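You operate a simulated robot arm through the tools that you are given. There is no shell and no other tool. Be economical: measure what you need, move in short steps, check, and stop when the job is done.

Carry out the task below with a simulated robot arm. There is one attempt and no reset: what you move stays moved.

TASK
Empty the berry tub into tin Lot 75 and close it.
Fine: lay the tin's lid on the narrow mat meanwhile and close with that same lid; the white tub goes back.

It is judged by the outcome, as a careful person would: the job done as asked, and still so three seconds after it is handed in. It fails if anything else is knocked over, pushed out of place, dropped, spilled or broken.

THE ROBOT
A 7-joint arm with a two-finger parallel gripper, fixed in place. Base frame: the origin is at the foot of the arm, x ahead of it, y to its left, z up; the work surface is at about z = 0.84. Lengths are in m, angles in degrees, forces in N, time in s.
With the tool pointing down near the work surface it reaches from about 0.24 to 0.68 m from the base axis. Its first joint turns from -66.0 to 66.0 degrees. Payload 2.4 kg.
Tool frame: the origin (TCP) lies between the finger pads and is the grasp point; the fingertips stand 0.03 m ahead of it; z points along the fingers, y is the line along which they close. The gripper opens to 0.094 m. The fingers are 0.028 m wide and 0.01 m thick; the gripper's body (0.05 by 0.096 m) begins 0.055 m behind the TCP.
Orientation is that of the tool frame in the base frame, as a unit quaternion [w, x, y, z]. With the fingers straight down and closing along the base's y, the tool's x points along the base's -x, its y along +y and its z along -z.

THE INTERFACE
- The arm moves only by the tool apply_moves. Its argument "rows" is a list of rows, each an object of numbers (a shift or turn left out is 0, a gripper value left out holds the last): "x", "y", "z": the shift along the tool's x, y, z in m; "rx", "ry", "rz": the turn, a rotation vector about the tool's x, y, z in rad; "hand": the finger opening in m, from 0 to 0.094. In form: [{"x": .., "y": .., "z": .., "rx": .., "ry": .., "rz": .., "hand": ..}, ...]. A call has 1 to 8 rows; each row shifts and turns the commanded pose from where the row before left it, along the tool's axes as they then stand. A row lasts 0.2 s, in which the tool goes at most 0.05 m and 8.6 degrees; a call with a longer step from one row to the next is refused whole, and so is a gripper value outside its range. A pose out of reach is approached as far as the arm can. The call stops where the force on the tool passes 70 N (or 10 N more than at its start, if that is more) or the arm is blocked; 0.2 s more then pass. The fingers move at their own pace (about 0.153 m/s each) and stop on an object; they squeeze with about 30 N. The grip force told is the motor's: it shows also when the fingers shut on nothing. Time passes only in rows, and 0.2 s behind the last, so rows that do not move let the fingers close. It gives the time, the measured TCP pose, the force on the tool (base axes), the opening and the grip force at its end, in the units of the frame above (readings bear some noise).
- Cameras (640 x 400 px; columns grow to the right, rows downward): "scene" is fixed at [0.0327, 0.4656, 1.454]; the picture's right is [-0.81, -0.58, 0.00], its down [-0.30, 0.42, -0.86] and it looks along [0.50, -0.70, -0.51] (base axes); focal length 328 px, centre (320, 200). "wrist" rides on the gripper at [-0.037, 0, -0.058] in the tool frame; the picture's right is [0.00, -1.00, 0.00], its down [0.97, 0.00, -0.24] and it looks along [0.24, 0.00, 0.97] (tool axes); focal length 218 px, centre (320, 200).
- camera(camera): a new picture of that camera. No time passes.
- point_at(camera, pixels): for up to 12 pixels [column, row] of the newest picture of that camera ("zoom" is the newest enlarged one), the place [x, y, z] in the base frame of the surface seen there, good to about 0.002 m. No time passes.
- close_up(camera, box): a new picture of the part [left, top, right, bottom] of that camera's present view, enlarged. No time passes.
- finish_job(): hands the job in; it is judged then, once.

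Work in short steps. Measure before you move; look again where a grasp or a placing could have gone wrong, and mend it. You have 80 turns and 54 pictures in all, the two below and enlarged ones among them. Open the gripper and draw the arm clear of the work before you hand the job in, unless the task says otherwise; then end with one line.

The tools are called after "Call:" as name(argument=value, ...) on one line, values as JSON. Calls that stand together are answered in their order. apply_moves: Moves the arm, as the interface text tells. Its arguments: {"type":"object","properties":{"rows":{"type":"array","items":{"type":"object","properties":{"x":{"type":"number"},"y":{"type":"number"},"z":{"type":"number"},"rx":{"type":"number"},"ry":{"type":"number"},"rz":{"type":"number"},"hand":{"type":"number"}}}}},"required":["rows"]} The other tools are called the same way: camera (camera) takes a picture; point_at (camera, pixels) gives the place of the surface under pixels of a picture; close_up (camera, box) takes an enlarged picture of a part of a camera's view; finish_job () hands the job in.

At the start:

```text
clock: 0.0
position: [0.3963, -0.076, 1.2422]
ee_rot: [0.0, 0.0, 1.0, 0.0]
wrist_force: [0.2, -0.6, -0.1]
grip_width: 0.0942
gripper_force: 0.0
```

scene: 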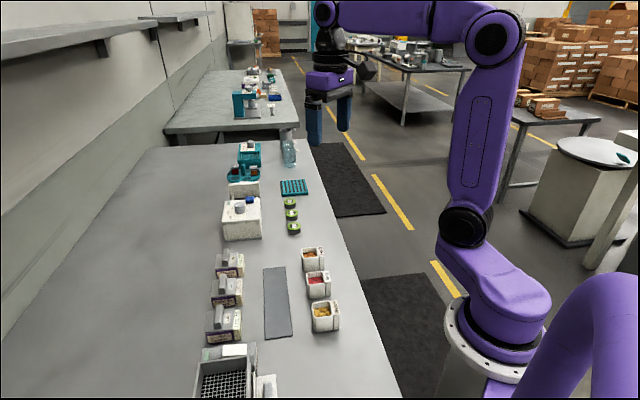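
wrist: 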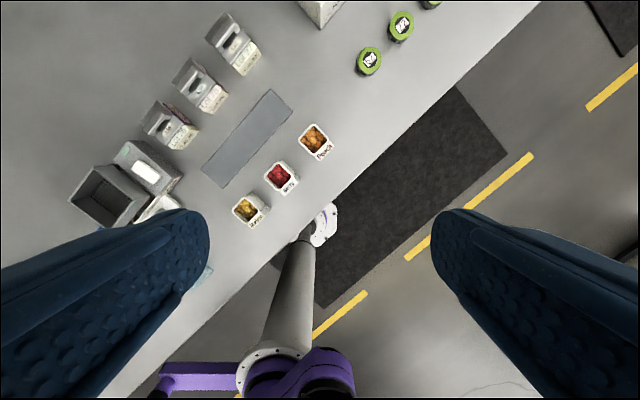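

I start by enlarging the areas with the tubs and the tins to read labels.

Call:
close_up(camera="scene", box=[190, 240, 350, 340])

Call:
close_up(camera="wrist", box=[60, 0, 380, 230])

Call:
close_up(camera="scene", box=[200, 130, 340, 250])

```text
4.00 times, centred on (270, 290) of scene
```

zoom: 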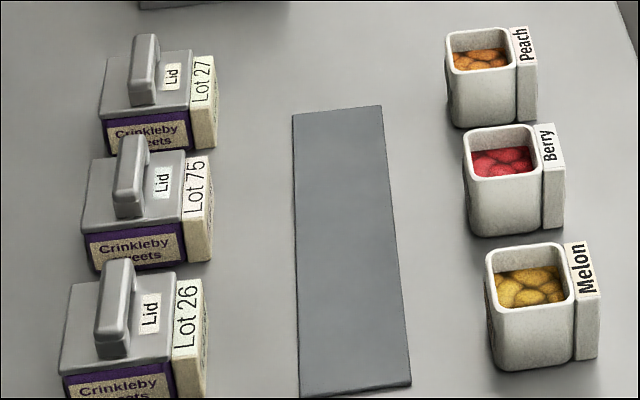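

```text
1.74 times, centred on (220, 115) of wrist
```

zoom: 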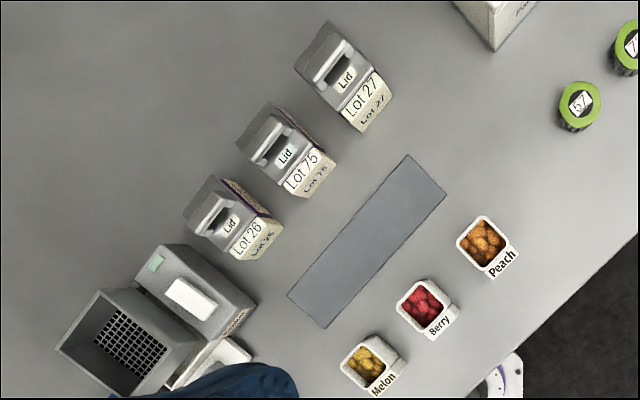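

```text
3.33 times, centred on (270, 190) of scene
```

zoom: 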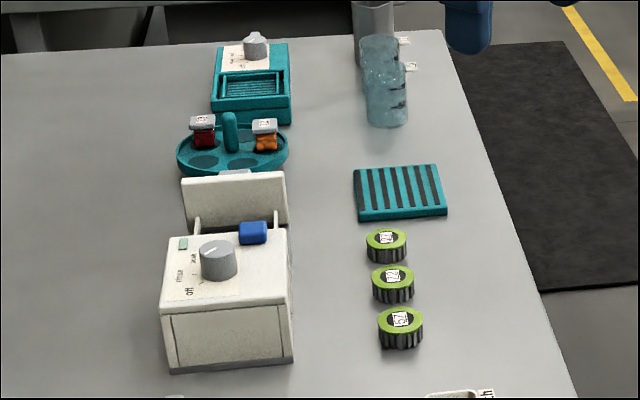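

The Berry tub is the middle one (scene ~318,284) and Lot 75 the middle tin (~225,292). I enlarge both to measure.

Call:
close_up(camera="scene", box=[195, 260, 275, 310])

Call:
point_at(camera="scene", pixels=[[265, 268.5], [285, 267], [292, 336], [265.5, 338], [275, 300], [250, 300]])

```text
8.00 times, centred on (235, 285) of scene
```

zoom: 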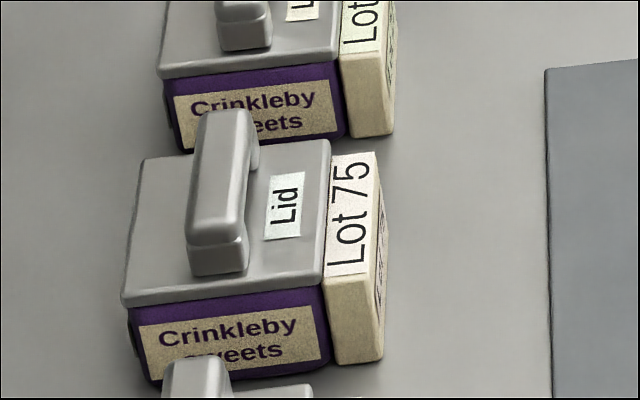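

```text
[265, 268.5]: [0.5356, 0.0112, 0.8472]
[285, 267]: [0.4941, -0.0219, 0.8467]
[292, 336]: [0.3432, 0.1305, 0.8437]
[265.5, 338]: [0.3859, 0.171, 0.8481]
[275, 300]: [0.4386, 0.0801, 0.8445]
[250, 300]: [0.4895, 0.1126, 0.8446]
```

Call:
point_at(camera="zoom", pixels=[[225, 112], [212, 228], [225, 170], [140, 165], [325, 145], [320, 275], [125, 300], [220, 260], [377, 157], [330, 270], [160, 375], [375, 360]])

Call:
close_up(camera="scene", box=[280, 255, 360, 305])

```text
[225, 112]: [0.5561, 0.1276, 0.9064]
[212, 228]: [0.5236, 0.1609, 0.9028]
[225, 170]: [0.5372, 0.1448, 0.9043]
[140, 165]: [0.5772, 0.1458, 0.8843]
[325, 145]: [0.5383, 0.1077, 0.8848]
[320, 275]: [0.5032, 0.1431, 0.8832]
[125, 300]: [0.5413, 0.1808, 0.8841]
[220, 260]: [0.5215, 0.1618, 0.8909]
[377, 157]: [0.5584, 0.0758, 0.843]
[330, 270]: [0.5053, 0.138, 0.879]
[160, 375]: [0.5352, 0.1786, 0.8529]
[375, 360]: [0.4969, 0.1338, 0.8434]
```

```text
8.00 times, centred on (320, 280) of scene
```

zoom: 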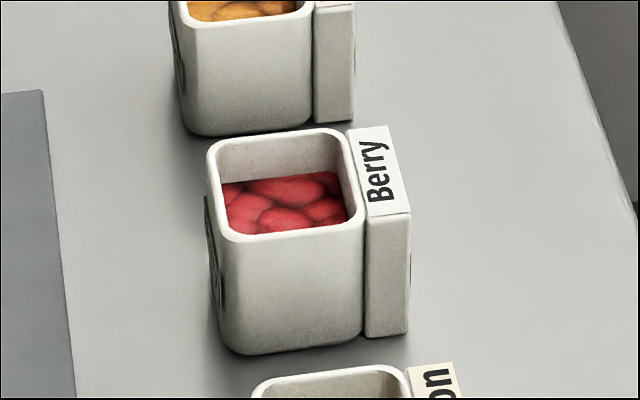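

Call:
point_at(camera="zoom", pixels=[[212, 150], [226, 234], [345, 133], [359, 222], [280, 237], [387, 128], [408, 212], [366, 218], [234, 348], [355, 344], [285, 190], [406, 330]])

Call:
camera(camera="wrist")

```text
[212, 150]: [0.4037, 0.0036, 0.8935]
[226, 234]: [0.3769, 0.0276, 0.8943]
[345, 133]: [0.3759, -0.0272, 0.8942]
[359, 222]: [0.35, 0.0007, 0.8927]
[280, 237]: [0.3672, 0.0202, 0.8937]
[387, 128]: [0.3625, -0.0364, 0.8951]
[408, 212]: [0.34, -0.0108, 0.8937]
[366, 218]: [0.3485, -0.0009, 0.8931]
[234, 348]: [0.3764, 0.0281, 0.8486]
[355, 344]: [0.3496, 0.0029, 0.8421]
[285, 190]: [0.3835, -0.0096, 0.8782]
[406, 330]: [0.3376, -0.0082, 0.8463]
```

```text
46 pictures are left
```

wrist: 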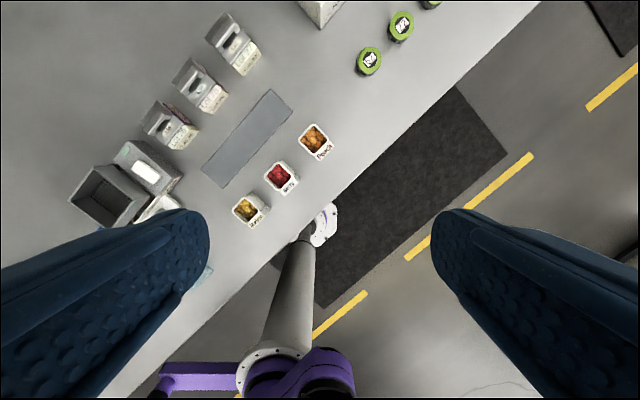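

Everything is aligned to about 45° (tins, mat, tubs). Handle of lid 75 centres at (0.540, 0.1445), top z 0.905. I turn the tool so it closes across the handle and descend partway.

Call:
apply_moves(rows=[{"rz": 0.1309, "z": 0.02, "hand": 0.06}, {"rz": 0.1309, "z": 0.02}, {"rz": 0.1309, "z": 0.02}, {"rz": 0.1309, "z": 0.02}, {"rz": 0.1309, "z": 0.02}, {"rz": 0.1309, "z": 0.02}])

Call:
apply_moves(rows=[{"x": 0.009, "y": 0.0368}, {"x": 0.009, "y": 0.0368}, {"x": 0.009, "y": 0.0368}, {"x": 0.009, "y": 0.0368}, {"x": 0.009, "y": 0.0368}, {"x": 0.009, "y": 0.0368}, {"y": 0.0368}, {"z": 0.02}])

```text
clock: 1.4
position: [0.3966, -0.0753, 1.1203]
ee_rot: [0.0, 0.383, 0.924, 0.0]
wrist_force: [0.5, -0.8, 1.0]
grip_width: 0.0601
gripper_force: 0.0
```

```text
clock: 3.2
position: [0.5413, 0.1427, 1.102]
ee_rot: [0.0, 0.382, 0.924, 0.0]
wrist_force: [-0.3, -1.0, -0.4]
grip_width: 0.0602
gripper_force: 0.0
```

I check the alignment over the lid from the wrist.

Call:
camera(camera="wrist")

```text
45 pictures are left
```

wrist: 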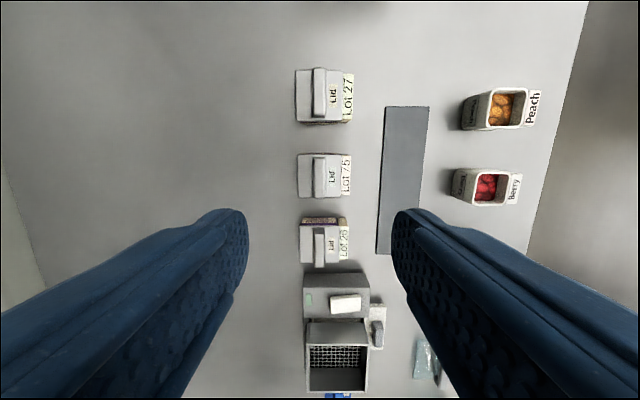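

Call:
close_up(camera="wrist", box=[280, 130, 380, 280])

Call:
point_at(camera="wrist", pixels=[[319, 156], [319, 175], [319, 194], [301, 175], [335, 160]])

```text
2.67 times, centred on (330, 205) of wrist
```

zoom: 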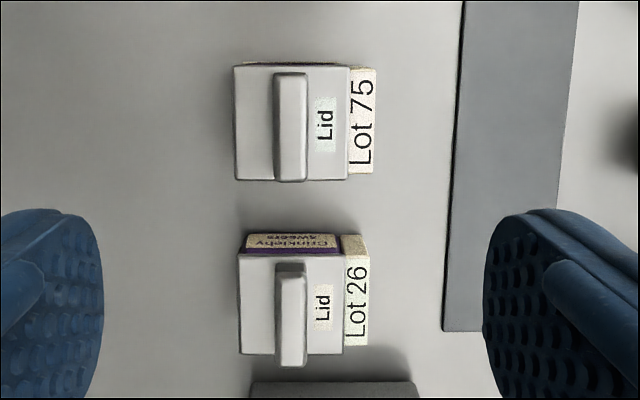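

```text
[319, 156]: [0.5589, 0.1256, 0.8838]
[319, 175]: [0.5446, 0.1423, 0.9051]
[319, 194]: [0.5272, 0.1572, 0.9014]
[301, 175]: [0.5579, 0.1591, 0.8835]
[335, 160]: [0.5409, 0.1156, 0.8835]
```

Handle is centred (col 319). Descend to TCP z≈0.918 and close.

Call:
apply_moves(rows=[{"x": 0.002, "z": 0.04}, {"z": 0.04}, {"z": 0.04}, {"z": 0.035}, {"z": 0.02}, {"z": 0.009}])

Call:
apply_moves(rows=[{"hand": 0.0}, {}, {}, {}])

```text
clock: 4.6
position: [0.5391, 0.1446, 0.9163]
ee_rot: [0.0, 0.383, 0.924, 0.0]
wrist_force: [0.0, 0.6, -0.5]
grip_width: 0.0597
gripper_force: 0.1
```

```text
clock: 5.6
position: [0.5393, 0.1439, 0.9158]
ee_rot: [0.0, 0.383, 0.924, 0.0]
wrist_force: [-0.3, 0.4, -0.7]
grip_width: 0.0147
gripper_force: 30.0
```

Gripped the handle at 14.7 mm. Lift gently.

Call:
apply_moves(rows=[{"z": -0.01}, {"z": -0.015}, {"z": -0.025}, {"z": -0.03}, {"z": -0.03}])

Call:
close_up(camera="scene", box=[180, 220, 340, 320])

```text
clock: 6.8
position: [0.5383, 0.144, 1.0272]
ee_rot: [0.0, 0.383, 0.924, -0.001]
wrist_force: [-0.6, 0.6, 0.3]
grip_width: 0.0148
gripper_force: 29.5
```

```text
4.00 times, centred on (260, 270) of scene
```

zoom: 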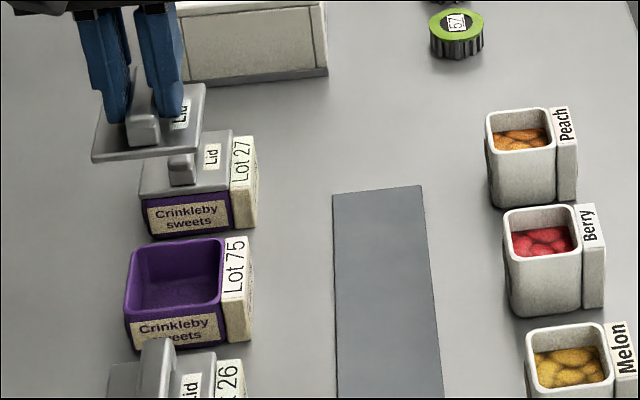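

Lid lifted; the tin is open. I measure its rim and the lid underside.

Call:
point_at(camera="zoom", pixels=[[133, 251], [221, 240], [128, 312], [220, 304], [175, 290], [150, 158], [93, 156], [195, 150], [345, 200], [420, 190]])

Call:
close_up(camera="scene", box=[195, 225, 255, 265])

```text
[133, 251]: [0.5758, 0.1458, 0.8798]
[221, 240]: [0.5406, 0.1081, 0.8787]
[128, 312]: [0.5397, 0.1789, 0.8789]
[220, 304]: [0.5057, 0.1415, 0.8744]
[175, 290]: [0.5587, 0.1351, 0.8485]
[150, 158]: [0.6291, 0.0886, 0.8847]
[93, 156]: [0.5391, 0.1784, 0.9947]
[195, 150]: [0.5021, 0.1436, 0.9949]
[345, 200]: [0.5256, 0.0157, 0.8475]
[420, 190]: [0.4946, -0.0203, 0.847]
```

```text
10.00 times, centred on (225, 245) of scene
```

zoom: 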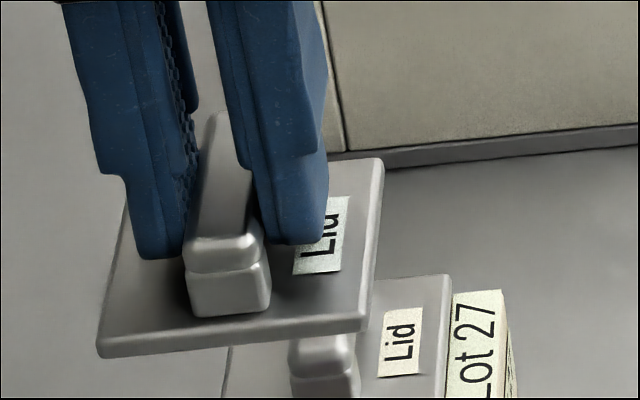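

The lid is a plate about 5 mm thick, aligned with the mat. I carry it to the mat's far end (u=-0.32, v=0.362), lowering partway.

Call:
apply_moves(rows=[{"x": -0.01, "y": -0.03}, {"x": -0.01, "y": -0.03}, {"x": -0.01, "y": -0.03}, {"x": -0.011, "y": -0.0305}, {"z": 0.04}, {"z": 0.04}, {}])

Call:
close_up(camera="scene", box=[220, 220, 340, 320])

Call:
camera(camera="wrist")

```text
clock: 8.4
position: [0.4796, 0.0287, 0.9482]
ee_rot: [0.0, 0.383, 0.924, 0.001]
wrist_force: [0.6, 0.0, -0.2]
grip_width: 0.0146
gripper_force: 29.8
```

```text
4.00 times, centred on (280, 270) of scene
```

zoom: 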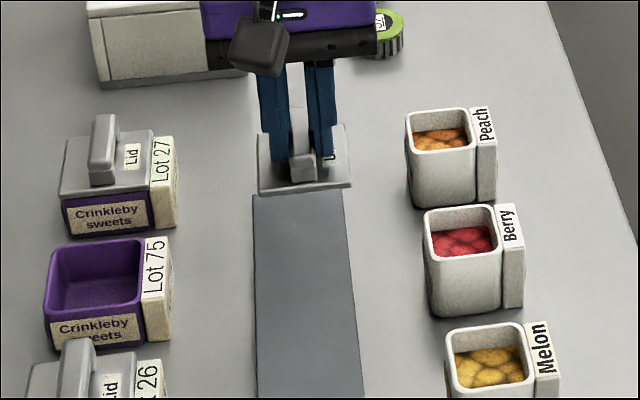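

```text
40 pictures are left
```

wrist: 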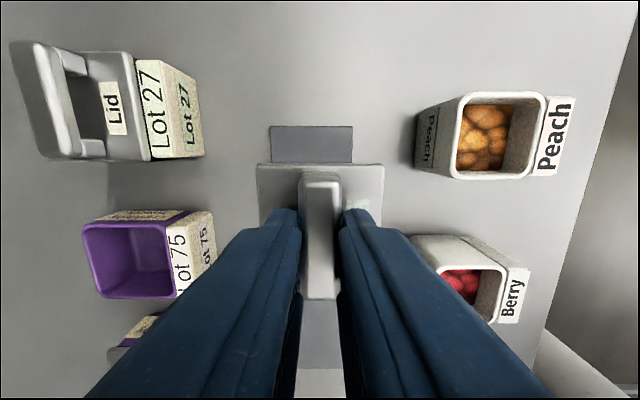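

Call:
point_at(camera="wrist", pixels=[[273, 145], [350, 145], [275, 128], [349, 128], [264, 145], [310, 355], [260, 167], [381, 168], [321, 185]])

```text
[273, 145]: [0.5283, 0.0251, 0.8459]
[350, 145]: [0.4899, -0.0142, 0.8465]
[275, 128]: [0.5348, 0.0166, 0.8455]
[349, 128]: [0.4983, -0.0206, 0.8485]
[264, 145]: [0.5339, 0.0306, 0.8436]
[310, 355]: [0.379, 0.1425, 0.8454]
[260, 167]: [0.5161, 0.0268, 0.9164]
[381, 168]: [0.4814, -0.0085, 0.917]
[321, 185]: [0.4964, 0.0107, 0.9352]
```

Mat centre is v≈0.364, lid at 0.3595; I shift +4.5 mm and lower.

Call:
apply_moves(rows=[{"y": 0.0045, "z": 0.02}, {"z": 0.025}, {"z": 0.012}, {"z": 0.004}, {"z": 0.003}, {}])

Call:
close_up(camera="scene", box=[250, 240, 310, 290])

```text
clock: 9.8
position: [0.4855, 0.0345, 0.8831]
ee_rot: [0.001, 0.383, 0.924, 0.0]
wrist_force: [-3.6, -2.8, 21.5]
grip_width: 0.0146
gripper_force: 30.4
```

```text
8.00 times, centred on (280, 265) of scene
```

zoom: 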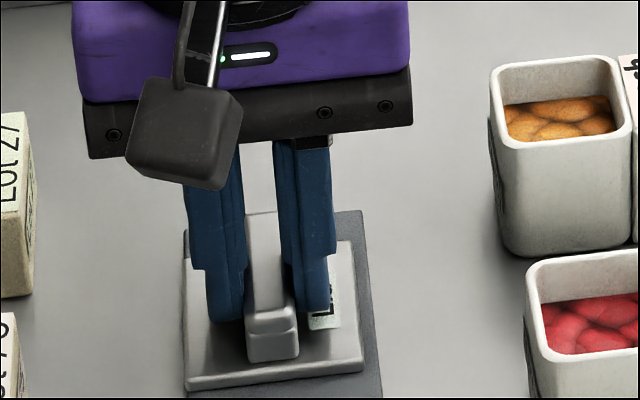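

Contact at 21 N; the lid sits ~3 mm too far toward the wall side. I raise slightly, shift −3 mm and lower again.

Call:
apply_moves(rows=[{"z": -0.006}, {"y": -0.003}, {"z": 0.003}, {"z": 0.002}, {}])

Call:
close_up(camera="scene", box=[250, 240, 310, 290])

```text
clock: 11.0
position: [0.4843, 0.0318, 0.8852]
ee_rot: [0.0, 0.383, 0.924, 0.0]
wrist_force: [-0.2, -0.1, -0.6]
grip_width: 0.0146
gripper_force: 30.1
```

```text
8.00 times, centred on (280, 265) of scene
```

zoom: 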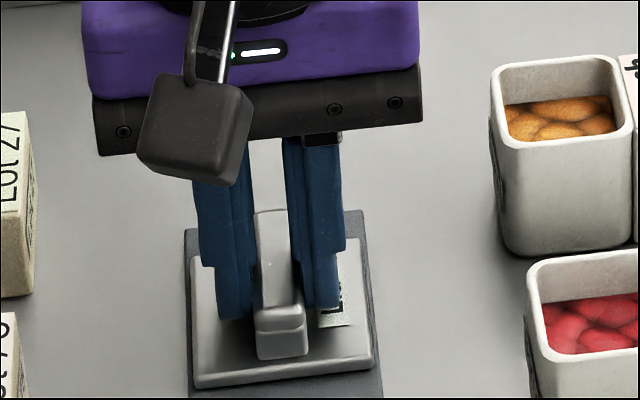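

Centred now. Lower the last ~2 mm to contact, then release and rise.

Call:
apply_moves(rows=[{"z": 0.0015}, {"z": 0.001}, {}])

Call:
apply_moves(rows=[{"hand": 0.03}, {}, {"z": -0.02}, {"z": -0.04}, {"z": -0.04}, {"z": -0.04}])

Call:
close_up(camera="scene", box=[190, 230, 350, 330])

```text
clock: 11.8
position: [0.4836, 0.0324, 0.884]
ee_rot: [0.0, 0.383, 0.924, 0.001]
wrist_force: [-5.5, -0.5, 23.8]
grip_width: 0.0148
gripper_force: 29.8
```

```text
clock: 13.2
position: [0.4825, 0.0336, 1.0248]
ee_rot: [0.0, 0.383, 0.924, 0.001]
wrist_force: [-0.6, 0.8, -0.5]
grip_width: 0.0301
gripper_force: 0.0
```

```text
4.00 times, centred on (270, 280) of scene
```

zoom: 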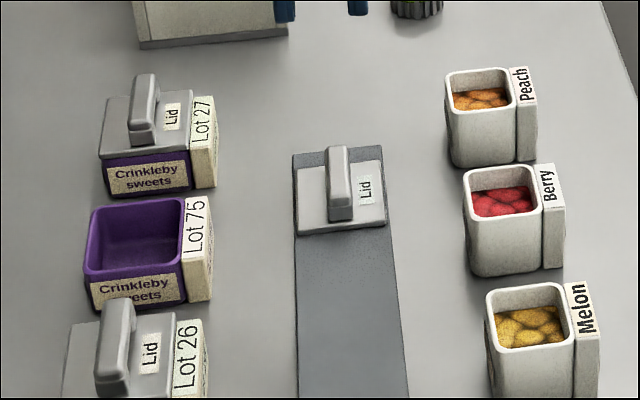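

Lid lies centred on the mat. Now I rotate the tool 90° so it closes along the tub row, rising and moving toward the berry tub.

Call:
apply_moves(rows=[{"rz": -0.1428, "z": -0.02}, {"rz": -0.1428, "z": -0.02}, {"rz": -0.1428}, {"rz": -0.1428}, {"rz": -0.1428}, {"rz": -0.1428}, {"rz": -0.1428}, {"rz": -0.1428}])

Call:
apply_moves(rows=[{"rz": -0.1428, "hand": 0.07}, {"rz": -0.1428}, {"rz": -0.1428}, {"x": 0.033, "y": 0.018}, {"x": 0.033, "y": 0.018}, {"x": 0.033, "y": 0.016}, {}])

Call:
camera(camera="wrist")

```text
clock: 15.0
position: [0.4836, 0.0302, 1.0611]
ee_rot: [0.0, -0.179, 0.984, 0.0]
wrist_force: [0.7, 0.5, -0.2]
grip_width: 0.0297
gripper_force: 0.0
```

```text
clock: 16.6
position: [0.3772, 0.0, 1.0631]
ee_rot: [0.0, -0.382, 0.924, 0.0]
wrist_force: [-0.7, 0.3, 0.1]
grip_width: 0.0699
gripper_force: 0.0
```

```text
36 pictures are left
```

wrist: 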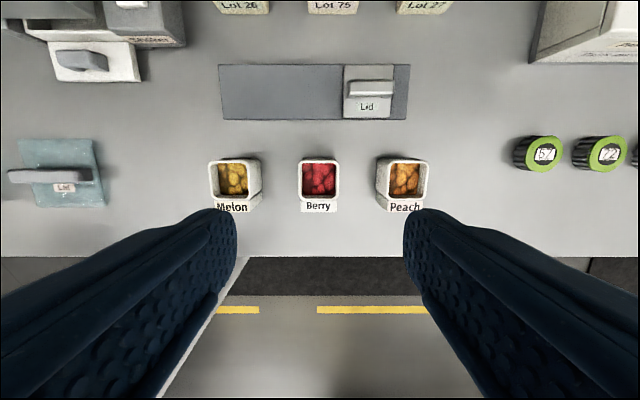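

Call:
close_up(camera="wrist", box=[200, 145, 440, 225])

Call:
point_at(camera="wrist", pixels=[[299, 180], [338, 180], [319, 161], [319, 198], [319, 202], [319, 210], [262, 180], [377, 180], [319, 178]])

```text
2.67 times, centred on (320, 185) of wrist
```

zoom: 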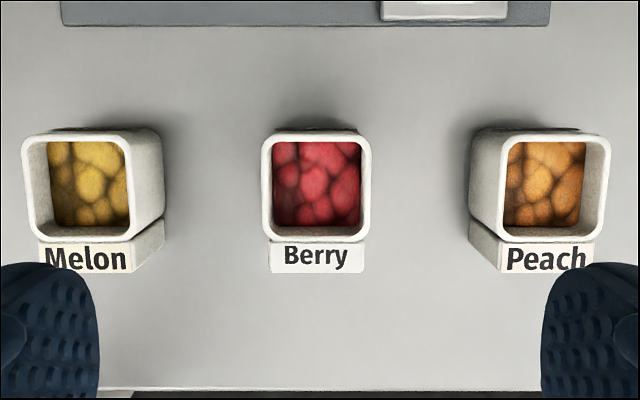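

```text
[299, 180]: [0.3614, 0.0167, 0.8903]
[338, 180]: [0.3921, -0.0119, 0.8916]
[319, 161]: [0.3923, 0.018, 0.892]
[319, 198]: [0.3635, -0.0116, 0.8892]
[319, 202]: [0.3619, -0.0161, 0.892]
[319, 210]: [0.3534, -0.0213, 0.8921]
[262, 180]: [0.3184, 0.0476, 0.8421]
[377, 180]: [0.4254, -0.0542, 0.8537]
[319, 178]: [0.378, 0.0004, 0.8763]
```

Tub centre u=-0.2647, v≈0.2675, width 42 mm. I tilt the tool back by 45° (so the later pour keeps the hand out of the stream), then descend partway.

Call:
apply_moves(rows=[{"ry": 0.1309}, {"ry": 0.1309}, {"ry": 0.1309}, {"ry": 0.1309}, {"ry": 0.1309}, {"ry": 0.1309}, {}])

Call:
apply_moves(rows=[{"x": -0.028, "z": 0.0253, "y": 0.002}, {"x": -0.028, "z": 0.0253}, {"x": -0.028, "z": 0.0253}, {}])

Call:
camera(camera="scene")

```text
clock: 18.2
position: [0.3764, -0.0015, 1.0618]
ee_rot: [-0.355, -0.353, 0.853, -0.147]
wrist_force: [-0.5, 1.0, 0.5]
grip_width: 0.0699
gripper_force: 0.0
```

```text
clock: 19.2
position: [0.3818, 0.0064, 0.9496]
ee_rot: [-0.354, -0.354, 0.853, -0.147]
wrist_force: [0.2, 0.6, 1.0]
grip_width: 0.0701
gripper_force: 0.0
```

```text
34 pictures are left
```

scene: 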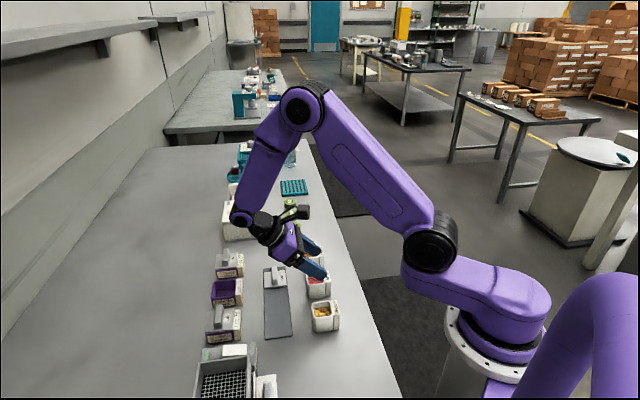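

Call:
point_at(camera="scene", pixels=[[240, 220], [262, 224], [268, 240], [285, 255], [292, 213], [225, 232], [300, 262], [325, 272]])

Call:
close_up(camera="scene", box=[200, 180, 360, 320])

```text
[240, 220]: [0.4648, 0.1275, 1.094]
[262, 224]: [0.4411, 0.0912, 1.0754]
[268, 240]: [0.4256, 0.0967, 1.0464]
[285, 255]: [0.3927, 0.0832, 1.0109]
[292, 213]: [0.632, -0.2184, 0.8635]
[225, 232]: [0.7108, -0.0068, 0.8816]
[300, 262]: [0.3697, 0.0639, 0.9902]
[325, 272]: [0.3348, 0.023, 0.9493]
```

```text
2.86 times, centred on (280, 250) of scene
```

zoom: 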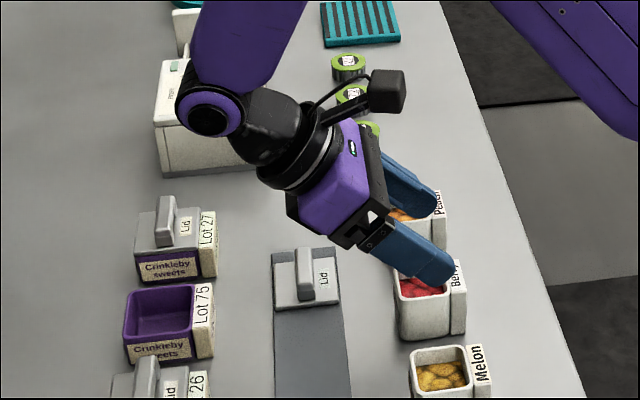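

A black box is mounted on the tool's +x side; I measure how far it sticks out since it would face down during the pour.

Call:
point_at(camera="zoom", pixels=[[380, 90], [400, 75], [400, 105], [375, 108], [390, 72], [345, 110], [372, 74], [425, 265]])

Call:
close_up(camera="scene", box=[250, 190, 340, 290])

```text
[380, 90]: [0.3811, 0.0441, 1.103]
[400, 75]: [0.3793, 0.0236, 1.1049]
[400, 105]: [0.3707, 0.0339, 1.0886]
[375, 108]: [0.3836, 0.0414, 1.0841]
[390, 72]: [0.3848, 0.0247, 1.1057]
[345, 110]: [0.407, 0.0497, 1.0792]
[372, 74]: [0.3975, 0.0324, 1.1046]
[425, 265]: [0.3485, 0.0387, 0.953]
```

```text
4.00 times, centred on (295, 240) of scene
```

zoom: 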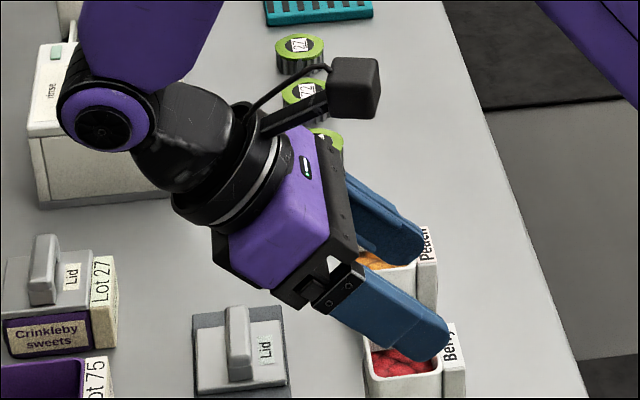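

The box reaches ~0.105 m on tool +x, so I'll tilt back to 55° so that the pour ends with the hand at ~-20°, box well clear. Then I descend to the grasp in two stages.

Call:
apply_moves(rows=[{"ry": 0.0873}, {"ry": 0.0872}, {"x": -0.0141, "z": 0.0102, "y": 0.0007}, {"x": -0.0141, "z": 0.0102}, {}])

Call:
close_up(camera="scene", box=[250, 210, 370, 320])

Call:
camera(camera="wrist")

```text
clock: 20.4
position: [0.3798, 0.0042, 0.9148]
ee_rot: [-0.427, -0.339, 0.82, -0.176]
wrist_force: [0.4, -0.9, 0.2]
grip_width: 0.0701
gripper_force: 0.0
```

```text
3.64 times, centred on (310, 265) of scene
```

zoom: 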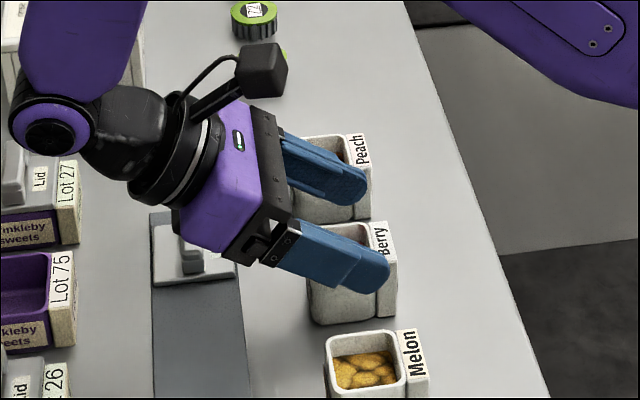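

```text
30 pictures are left
```

wrist: 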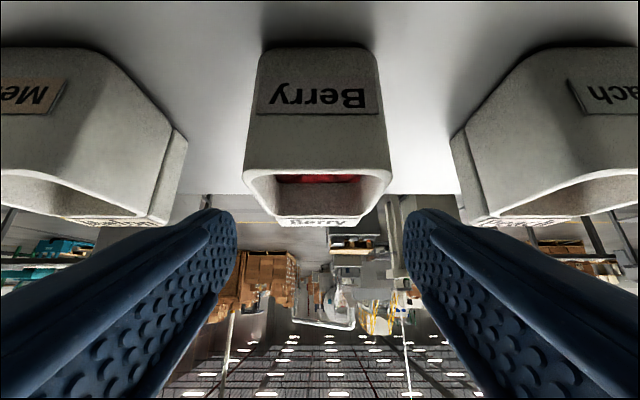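

Clear of the mat lid and neighbours. Lower the last 35 mm and close.

Call:
apply_moves(rows=[{"x": -0.0099, "z": 0.0061, "y": 0.0008}, {"x": -0.0099, "z": 0.0061}, {"x": -0.0098, "z": 0.0062}, {}])

Call:
close_up(camera="scene", box=[250, 210, 370, 320])

```text
clock: 21.4
position: [0.3804, 0.0053, 0.8782]
ee_rot: [-0.426, -0.339, 0.82, -0.176]
wrist_force: [0.3, 0.7, 0.2]
grip_width: 0.0699
gripper_force: 0.0
```

```text
3.64 times, centred on (310, 265) of scene
```

zoom: 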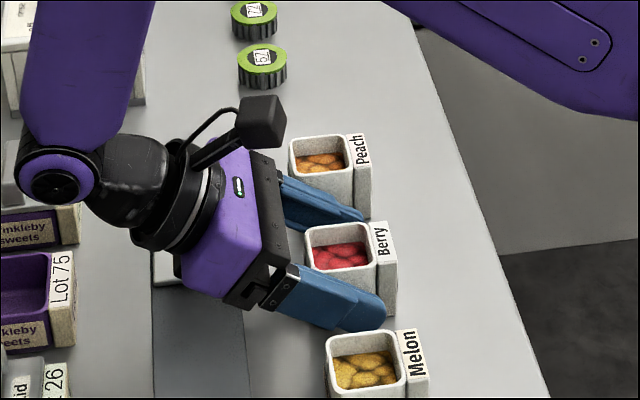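

Call:
apply_moves(rows=[{"hand": 0.0}, {}, {}, {}])

Call:
apply_moves(rows=[{"x": 0.0123, "z": -0.0086}, {"x": 0.0205, "z": -0.0144}, {"x": 0.0287, "z": -0.0201}, {"x": 0.0287, "z": -0.0201}, {"x": 0.0287, "z": -0.0201}, {}])

Call:
close_up(camera="scene", box=[200, 160, 380, 320])

```text
clock: 22.4
position: [0.3808, 0.0064, 0.8788]
ee_rot: [-0.426, -0.339, 0.82, -0.177]
wrist_force: [0.5, -0.2, 0.7]
grip_width: 0.0474
gripper_force: 29.7
```

```text
clock: 23.8
position: [0.3792, 0.0047, 1.0232]
ee_rot: [-0.427, -0.339, 0.819, -0.177]
wrist_force: [-0.8, -0.3, -0.8]
grip_width: 0.0478
gripper_force: 30.1
```

```text
2.50 times, centred on (290, 240) of scene
```

zoom: 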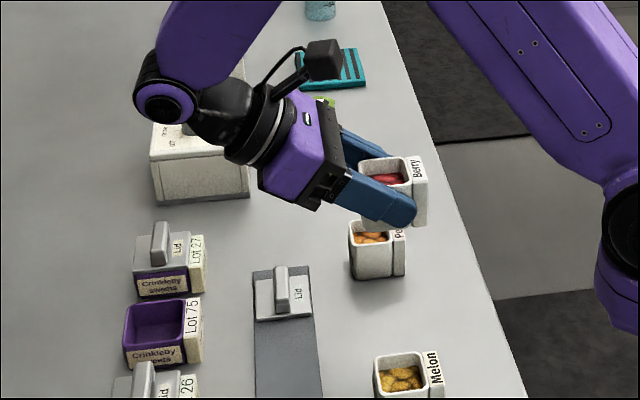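

Tub held level (grip 47 mm). I pre-tilt it 25° (safe) and carry it high over to the tin.

Call:
apply_moves(rows=[{"ry": -0.1091}, {"ry": -0.1091}, {"ry": -0.1091}, {"ry": -0.1091}, {}])

Call:
apply_moves(rows=[{"x": -0.0315, "z": -0.0182, "y": -0.0023}, {"x": -0.0315, "z": -0.0182, "y": -0.0023}, {"x": -0.0315, "z": -0.0182, "y": -0.0023}, {"x": -0.0315, "z": -0.0182, "y": -0.0023}, {"x": -0.0315, "z": -0.0182, "y": -0.0023}, {"x": -0.0315, "z": -0.0182, "y": -0.0023}, {"x": -0.0314, "z": -0.0181, "y": -0.002}, {}])

Call:
camera(camera="scene")

```text
clock: 25.0
position: [0.3792, 0.0054, 1.0244]
ee_rot: [-0.238, -0.37, 0.892, -0.1]
wrist_force: [-0.3, -0.1, -0.7]
grip_width: 0.0475
gripper_force: 29.5
```

```text
clock: 26.8
position: [0.5708, 0.1742, 1.0246]
ee_rot: [-0.24, -0.369, 0.892, -0.098]
wrist_force: [0.6, 0.1, -0.2]
grip_width: 0.0475
gripper_force: 29.9
```

```text
27 pictures are left
```

scene: 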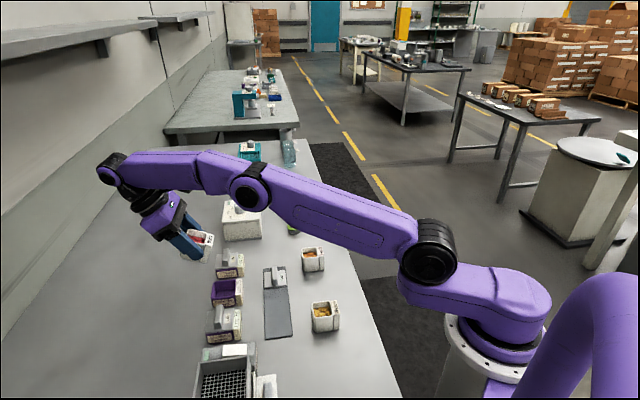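

Pose is right (u −0.2804, v 0.527). Lower 5 cm, then tilt to 60° while lowering.

Call:
apply_moves(rows=[{"x": -0.0125, "z": 0.0216}, {"x": -0.0125, "z": 0.0217}, {"x": -0.0025, "z": 0.0067, "ry": -0.1222}, {"x": -0.0017, "z": 0.0069, "ry": -0.1222}, {"x": -0.0009, "z": 0.007, "ry": -0.1222}, {"z": 0.0071, "ry": -0.1222}, {"x": 0.0009, "z": 0.007, "ry": -0.1222}, {}])

Call:
close_up(camera="scene", box=[150, 200, 310, 320])

```text
clock: 28.6
position: [0.5669, 0.1713, 0.9398]
ee_rot: [0.041, -0.382, 0.923, 0.017]
wrist_force: [0.7, 0.2, -0.4]
grip_width: 0.0478
gripper_force: 30.1
```

```text
3.33 times, centred on (230, 260) of scene
```

zoom: 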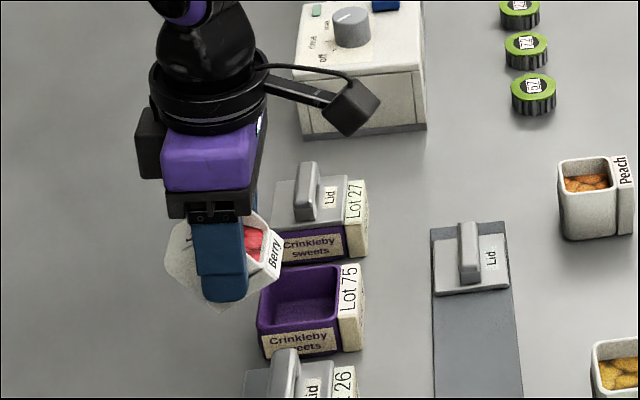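

I verify the lip location above the tin.

Call:
point_at(camera="zoom", pixels=[[272, 240], [280, 255], [263, 272], [250, 243], [277, 270], [330, 270]])

Call:
close_up(camera="scene", box=[180, 240, 260, 300])

```text
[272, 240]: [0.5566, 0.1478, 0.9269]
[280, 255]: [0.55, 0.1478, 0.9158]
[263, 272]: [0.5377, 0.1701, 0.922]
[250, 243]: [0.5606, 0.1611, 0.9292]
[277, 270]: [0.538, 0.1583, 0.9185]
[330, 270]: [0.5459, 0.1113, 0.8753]
```

```text
6.67 times, centred on (220, 270) of scene
```

zoom: 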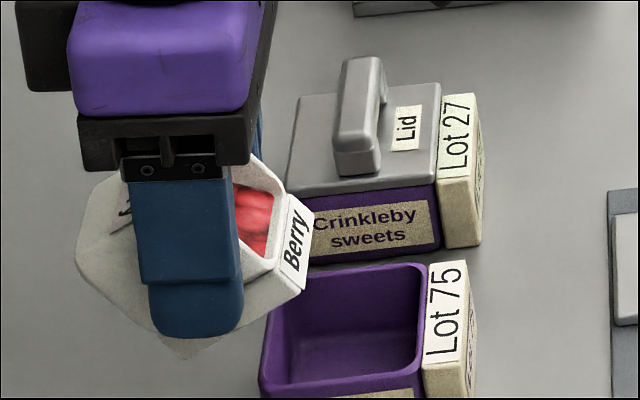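

Lip at v≈0.499, z≈0.922 above the tin opening. Continue slowly to 90°, keeping the lip over the tin.

Call:
apply_moves(rows=[{"x": 0.0027, "z": 0.0004, "ry": -0.0873}, {"x": 0.0027, "z": 0.0001, "ry": -0.0873}, {"x": 0.0028, "z": -0.0001, "ry": -0.0873}, {"x": 0.0027, "z": -0.0003, "ry": -0.0873}, {"x": 0.0027, "z": -0.0006, "ry": -0.0873}, {"x": 0.0026, "z": -0.0008, "ry": -0.0873}, {}])

Call:
close_up(camera="scene", box=[180, 220, 280, 310])

```text
clock: 30.2
position: [0.5558, 0.1604, 0.9357]
ee_rot: [0.277, -0.365, 0.881, 0.115]
wrist_force: [0.9, -0.3, -0.4]
grip_width: 0.0477
gripper_force: 30.1
```

```text
4.44 times, centred on (230, 265) of scene
```

zoom: 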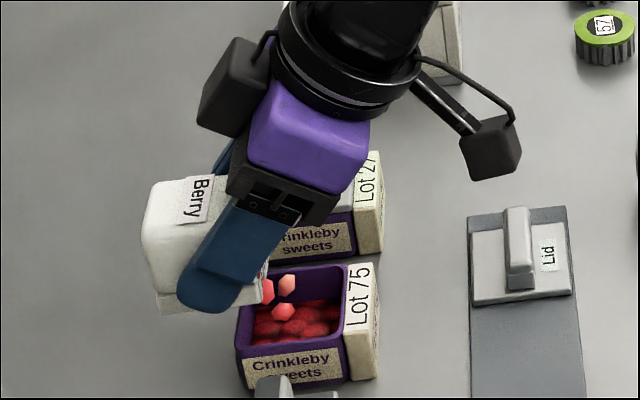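

Berries are falling into the tin. Continue to 125°.

Call:
apply_moves(rows=[{"x": 0.0021, "z": -0.0018, "ry": -0.0873}, {"x": 0.0019, "z": -0.002, "ry": -0.0873}, {"x": 0.0018, "z": -0.0022, "ry": -0.0873}, {"x": 0.0016, "z": -0.0023, "ry": -0.0873}, {"x": 0.0014, "z": -0.0025, "ry": -0.0873}, {"x": 0.0011, "z": -0.0026, "ry": -0.0873}, {"x": 0.0009, "z": -0.0027, "ry": -0.0873}, {}])

Call:
close_up(camera="scene", box=[180, 220, 280, 310])

Call:
camera(camera="wrist")

```text
clock: 32.0
position: [0.5412, 0.1481, 0.9387]
ee_rot: [0.53, -0.313, 0.757, 0.219]
wrist_force: [0.5, -0.1, -0.2]
grip_width: 0.0473
gripper_force: 30.5
```

```text
4.44 times, centred on (230, 265) of scene
```

zoom: 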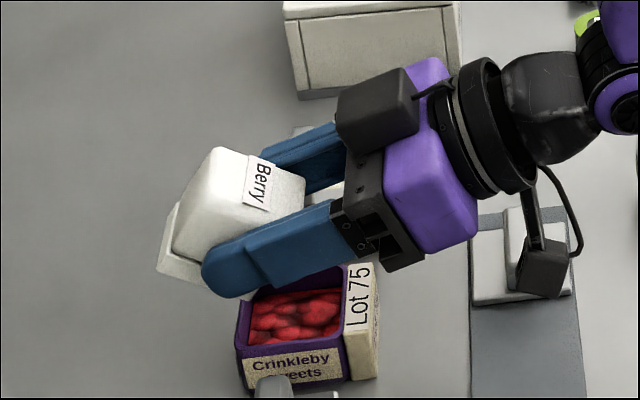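

```text
22 pictures are left
```

wrist: 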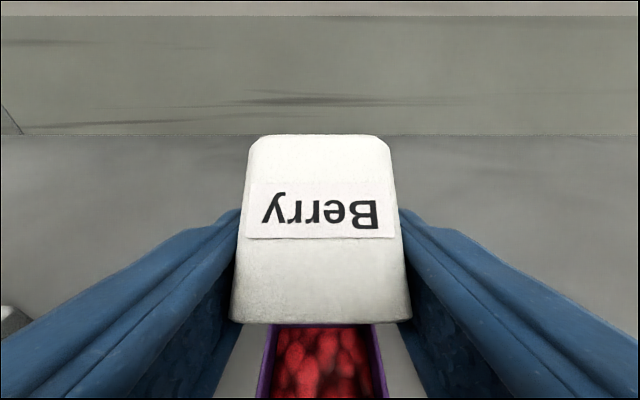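

Most or all berries are in. I check clearance between the hanging box and the lid on the mat before tilting a bit further.

Call:
close_up(camera="scene", box=[240, 240, 300, 300])

Call:
point_at(camera="zoom", pixels=[[380, 180], [320, 180], [330, 220], [375, 225], [290, 120], [420, 120], [270, 120]])

```text
6.67 times, centred on (270, 270) of scene
```

zoom: 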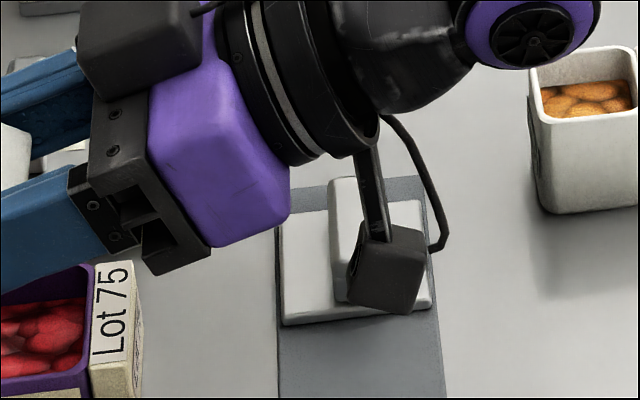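

```text
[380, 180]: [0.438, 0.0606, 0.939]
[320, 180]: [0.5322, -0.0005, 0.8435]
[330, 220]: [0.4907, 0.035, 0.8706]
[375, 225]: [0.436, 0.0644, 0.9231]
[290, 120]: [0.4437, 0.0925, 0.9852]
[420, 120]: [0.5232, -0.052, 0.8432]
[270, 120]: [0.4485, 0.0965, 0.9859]
```

Call:
point_at(camera="zoom", pixels=[[385, 270], [408, 305], [352, 295], [415, 260], [365, 240], [355, 270], [342, 220]])

```text
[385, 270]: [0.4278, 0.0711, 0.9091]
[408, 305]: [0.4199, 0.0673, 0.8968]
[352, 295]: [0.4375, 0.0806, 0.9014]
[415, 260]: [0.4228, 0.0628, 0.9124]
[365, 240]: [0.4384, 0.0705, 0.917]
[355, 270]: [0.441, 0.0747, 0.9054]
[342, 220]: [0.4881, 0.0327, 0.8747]
```

Box bottom is at z≈0.897 beside the lid handle, so there's room. Tilt 13° further with a 1 cm rise and a small wiggle.

Call:
apply_moves(rows=[{"x": -0.0025, "z": -0.0027, "ry": -0.0756}, {"x": -0.0026, "z": -0.0026, "ry": -0.0756}, {"x": -0.0028, "z": -0.0024, "ry": -0.0756}, {}, {"ry": 0.06}, {"ry": -0.06}, {}])

Call:
close_up(camera="scene", box=[180, 230, 260, 300])

```text
clock: 33.6
position: [0.5456, 0.1413, 0.9523]
ee_rot: [0.611, -0.285, 0.693, 0.256]
wrist_force: [-0.3, 0.3, -0.6]
grip_width: 0.0473
gripper_force: 30.4
out of reach, approached as far as the arm can: row 3
```

```text
5.71 times, centred on (220, 265) of scene
```

zoom: 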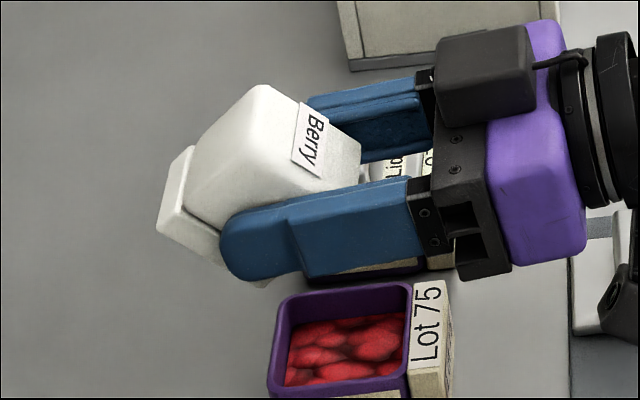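

Joint limit reached; tub sits fully inverted past 130°. I now rise and tilt back.

Call:
apply_moves(rows=[{"x": -0.01, "ry": 0.0756}, {"x": -0.015, "ry": 0.1}, {"x": -0.02, "z": -0.008, "ry": 0.13}, {"x": -0.02, "z": -0.01, "ry": 0.13}, {"x": -0.015, "z": -0.015, "ry": 0.13}, {"x": -0.01, "z": -0.02, "ry": 0.13}, {"ry": 0.13}, {}])

Call:
close_up(camera="scene", box=[170, 190, 290, 300])

```text
clock: 35.4
position: [0.5358, 0.1329, 1.0603]
ee_rot: [0.283, -0.364, 0.88, 0.117]
wrist_force: [-0.7, -0.5, -0.5]
grip_width: 0.0472
gripper_force: 30.0
```

```text
3.64 times, centred on (230, 245) of scene
```

zoom: 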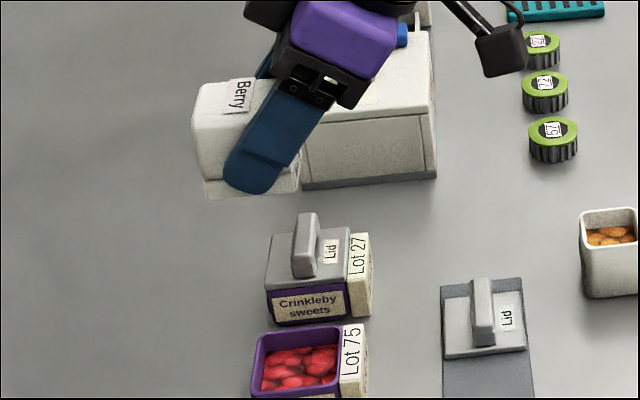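

Call:
apply_moves(rows=[{"ry": 0.135}, {"ry": 0.135}, {"ry": 0.135}, {"ry": 0.135}, {"ry": 0.135}, {"ry": 0.135}, {"ry": 0.135}, {}])

Call:
close_up(camera="scene", box=[150, 190, 290, 320])

```text
clock: 37.2
position: [0.5358, 0.1342, 1.0606]
ee_rot: [-0.148, -0.378, 0.912, -0.061]
wrist_force: [0.0, 0.1, 0.2]
grip_width: 0.0469
gripper_force: 29.5
```

```text
3.08 times, centred on (220, 255) of scene
```

zoom: 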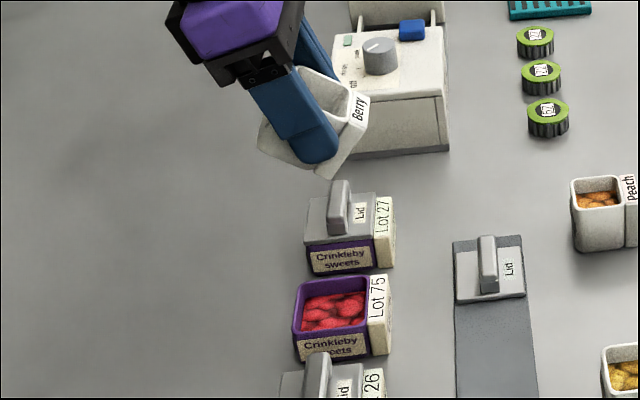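

The tub is empty and nothing spilled. Carry it back above its spot.

Call:
apply_moves(rows=[{"x": 0.0301, "z": 0.0153, "y": 0.0032}, {"x": 0.0301, "z": 0.0153, "y": 0.0032}, {"x": 0.0301, "z": 0.0153, "y": 0.0032}, {"x": 0.0301, "z": 0.0153, "y": 0.0032}, {"x": 0.0301, "z": 0.0153, "y": 0.0032}, {"x": 0.0302, "z": 0.0153, "y": 0.003}, {}])

Call:
apply_moves(rows=[{"ry": 0.1278}, {"ry": 0.1278}, {"ry": 0.1278}, {"ry": 0.1278}, {"ry": 0.1278}, {}])

```text
clock: 38.8
position: [0.3807, 0.0058, 1.0307]
ee_rot: [-0.148, -0.378, 0.912, -0.061]
wrist_force: [-0.5, 0.7, -0.6]
grip_width: 0.0474
gripper_force: 30.1
```

```text
clock: 40.2
position: [0.381, 0.0046, 1.0299]
ee_rot: [-0.428, -0.338, 0.82, -0.176]
wrist_force: [0.3, 0.5, -0.6]
grip_width: 0.0474
gripper_force: 29.8
```

Position matches the grasp pose; lower 13 cm and check.

Call:
apply_moves(rows=[{"x": -0.0266, "z": 0.0187}, {"x": -0.0266, "z": 0.0187}, {"x": -0.0266, "z": 0.0187}, {"x": -0.0266, "z": 0.0187}, {}])

Call:
close_up(camera="scene", box=[250, 220, 370, 330])

```text
clock: 41.4
position: [0.3811, 0.0059, 0.9002]
ee_rot: [-0.426, -0.34, 0.819, -0.177]
wrist_force: [-0.2, 0.4, -0.1]
grip_width: 0.0474
gripper_force: 29.9
```

```text
3.64 times, centred on (310, 275) of scene
```

zoom: 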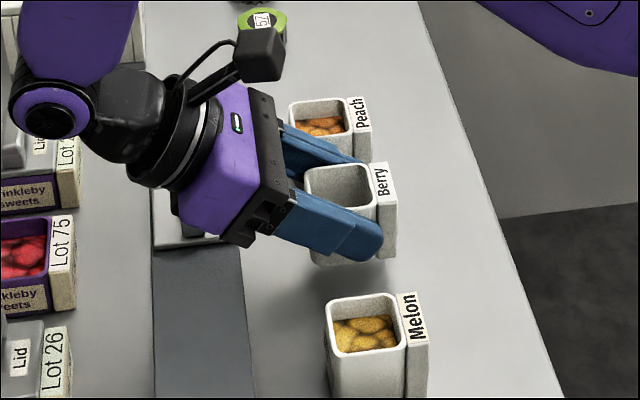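

Tub is empty and above its place. Lower the last ~21 mm gently.

Call:
apply_moves(rows=[{"x": -0.0082, "z": 0.0057}, {"x": -0.0057, "z": 0.004}, {"x": -0.0025, "z": 0.0017}, {"x": -0.0012, "z": 0.0009}, {}])

```text
clock: 42.6
position: [0.3818, 0.0055, 0.8786]
ee_rot: [-0.427, -0.34, 0.819, -0.178]
wrist_force: [0.7, 1.8, 15.9]
grip_width: 0.0472
gripper_force: 30.0
```

Contact (16 N) at the original height. Release and rise.

Call:
apply_moves(rows=[{"hand": 0.07}, {}, {"x": 0.0082, "z": -0.0057}, {"x": 0.0287, "z": -0.0201}, {"x": 0.0287, "z": -0.0201}, {"x": 0.0287, "z": -0.0201}, {"x": 0.0287, "z": -0.0201}])

Call:
close_up(camera="scene", box=[190, 230, 350, 330])

```text
clock: 44.2
position: [0.3796, 0.0025, 1.0259]
ee_rot: [-0.426, -0.34, 0.82, -0.176]
wrist_force: [-0.3, 0.2, 0.3]
grip_width: 0.0698
gripper_force: 0.2
```

```text
4.00 times, centred on (270, 280) of scene
```

zoom: 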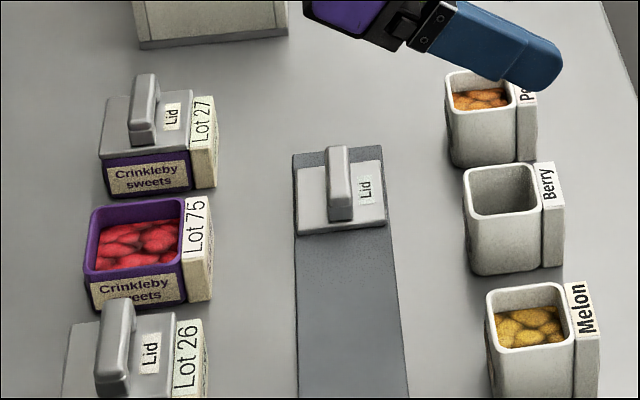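

Tub is back in place; berries level below the tin rim. Straighten the tool and yaw back for the lid.

Call:
apply_moves(rows=[{"ry": -0.1371}, {"ry": -0.1371}, {"ry": -0.1371}, {"ry": -0.1371}, {"ry": -0.1371}, {"ry": -0.1371}, {"ry": -0.1373}, {"hand": 0.05}])

Call:
apply_moves(rows=[{"rz": 0.1428, "z": -0.01}, {"rz": 0.1428}, {"rz": 0.1428}, {"rz": 0.1428}, {"rz": 0.1428}, {"rz": 0.1428}, {"rz": 0.1428}, {"rz": 0.1428}])

Call:
apply_moves(rows=[{"rz": 0.1428}, {"rz": 0.1428}, {"rz": 0.1428}, {}])

```text
clock: 46.0
position: [0.3818, 0.004, 1.0284]
ee_rot: [0.001, -0.383, 0.924, 0.0]
wrist_force: [0.6, -0.6, -0.6]
grip_width: 0.05
gripper_force: 0.1
```

```text
clock: 47.8
position: [0.3814, 0.0034, 1.0383]
ee_rot: [0.0, 0.178, 0.984, 0.0]
wrist_force: [0.5, -0.4, 0.1]
grip_width: 0.0501
gripper_force: 0.0
```

```text
clock: 48.8
position: [0.3814, 0.0044, 1.0381]
ee_rot: [0.0, 0.383, 0.924, -0.001]
wrist_force: [-0.3, -0.5, -0.2]
grip_width: 0.0501
gripper_force: 0.0
```

Call:
apply_moves(rows=[{"x": -0.0175, "y": 0.0307}, {"x": -0.0175, "y": 0.0307}, {"x": -0.0175, "y": 0.0307}, {"z": 0.04}, {"z": 0.04}, {}])

Call:
camera(camera="wrist")

```text
clock: 50.2
position: [0.4847, 0.0308, 0.9575]
ee_rot: [-0.001, 0.382, 0.924, 0.0]
wrist_force: [1.1, -1.2, -0.5]
grip_width: 0.0501
gripper_force: 0.1
```

```text
15 pictures are left
```

wrist: 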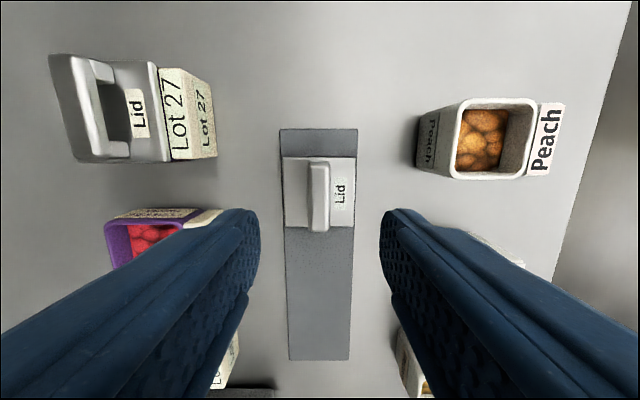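

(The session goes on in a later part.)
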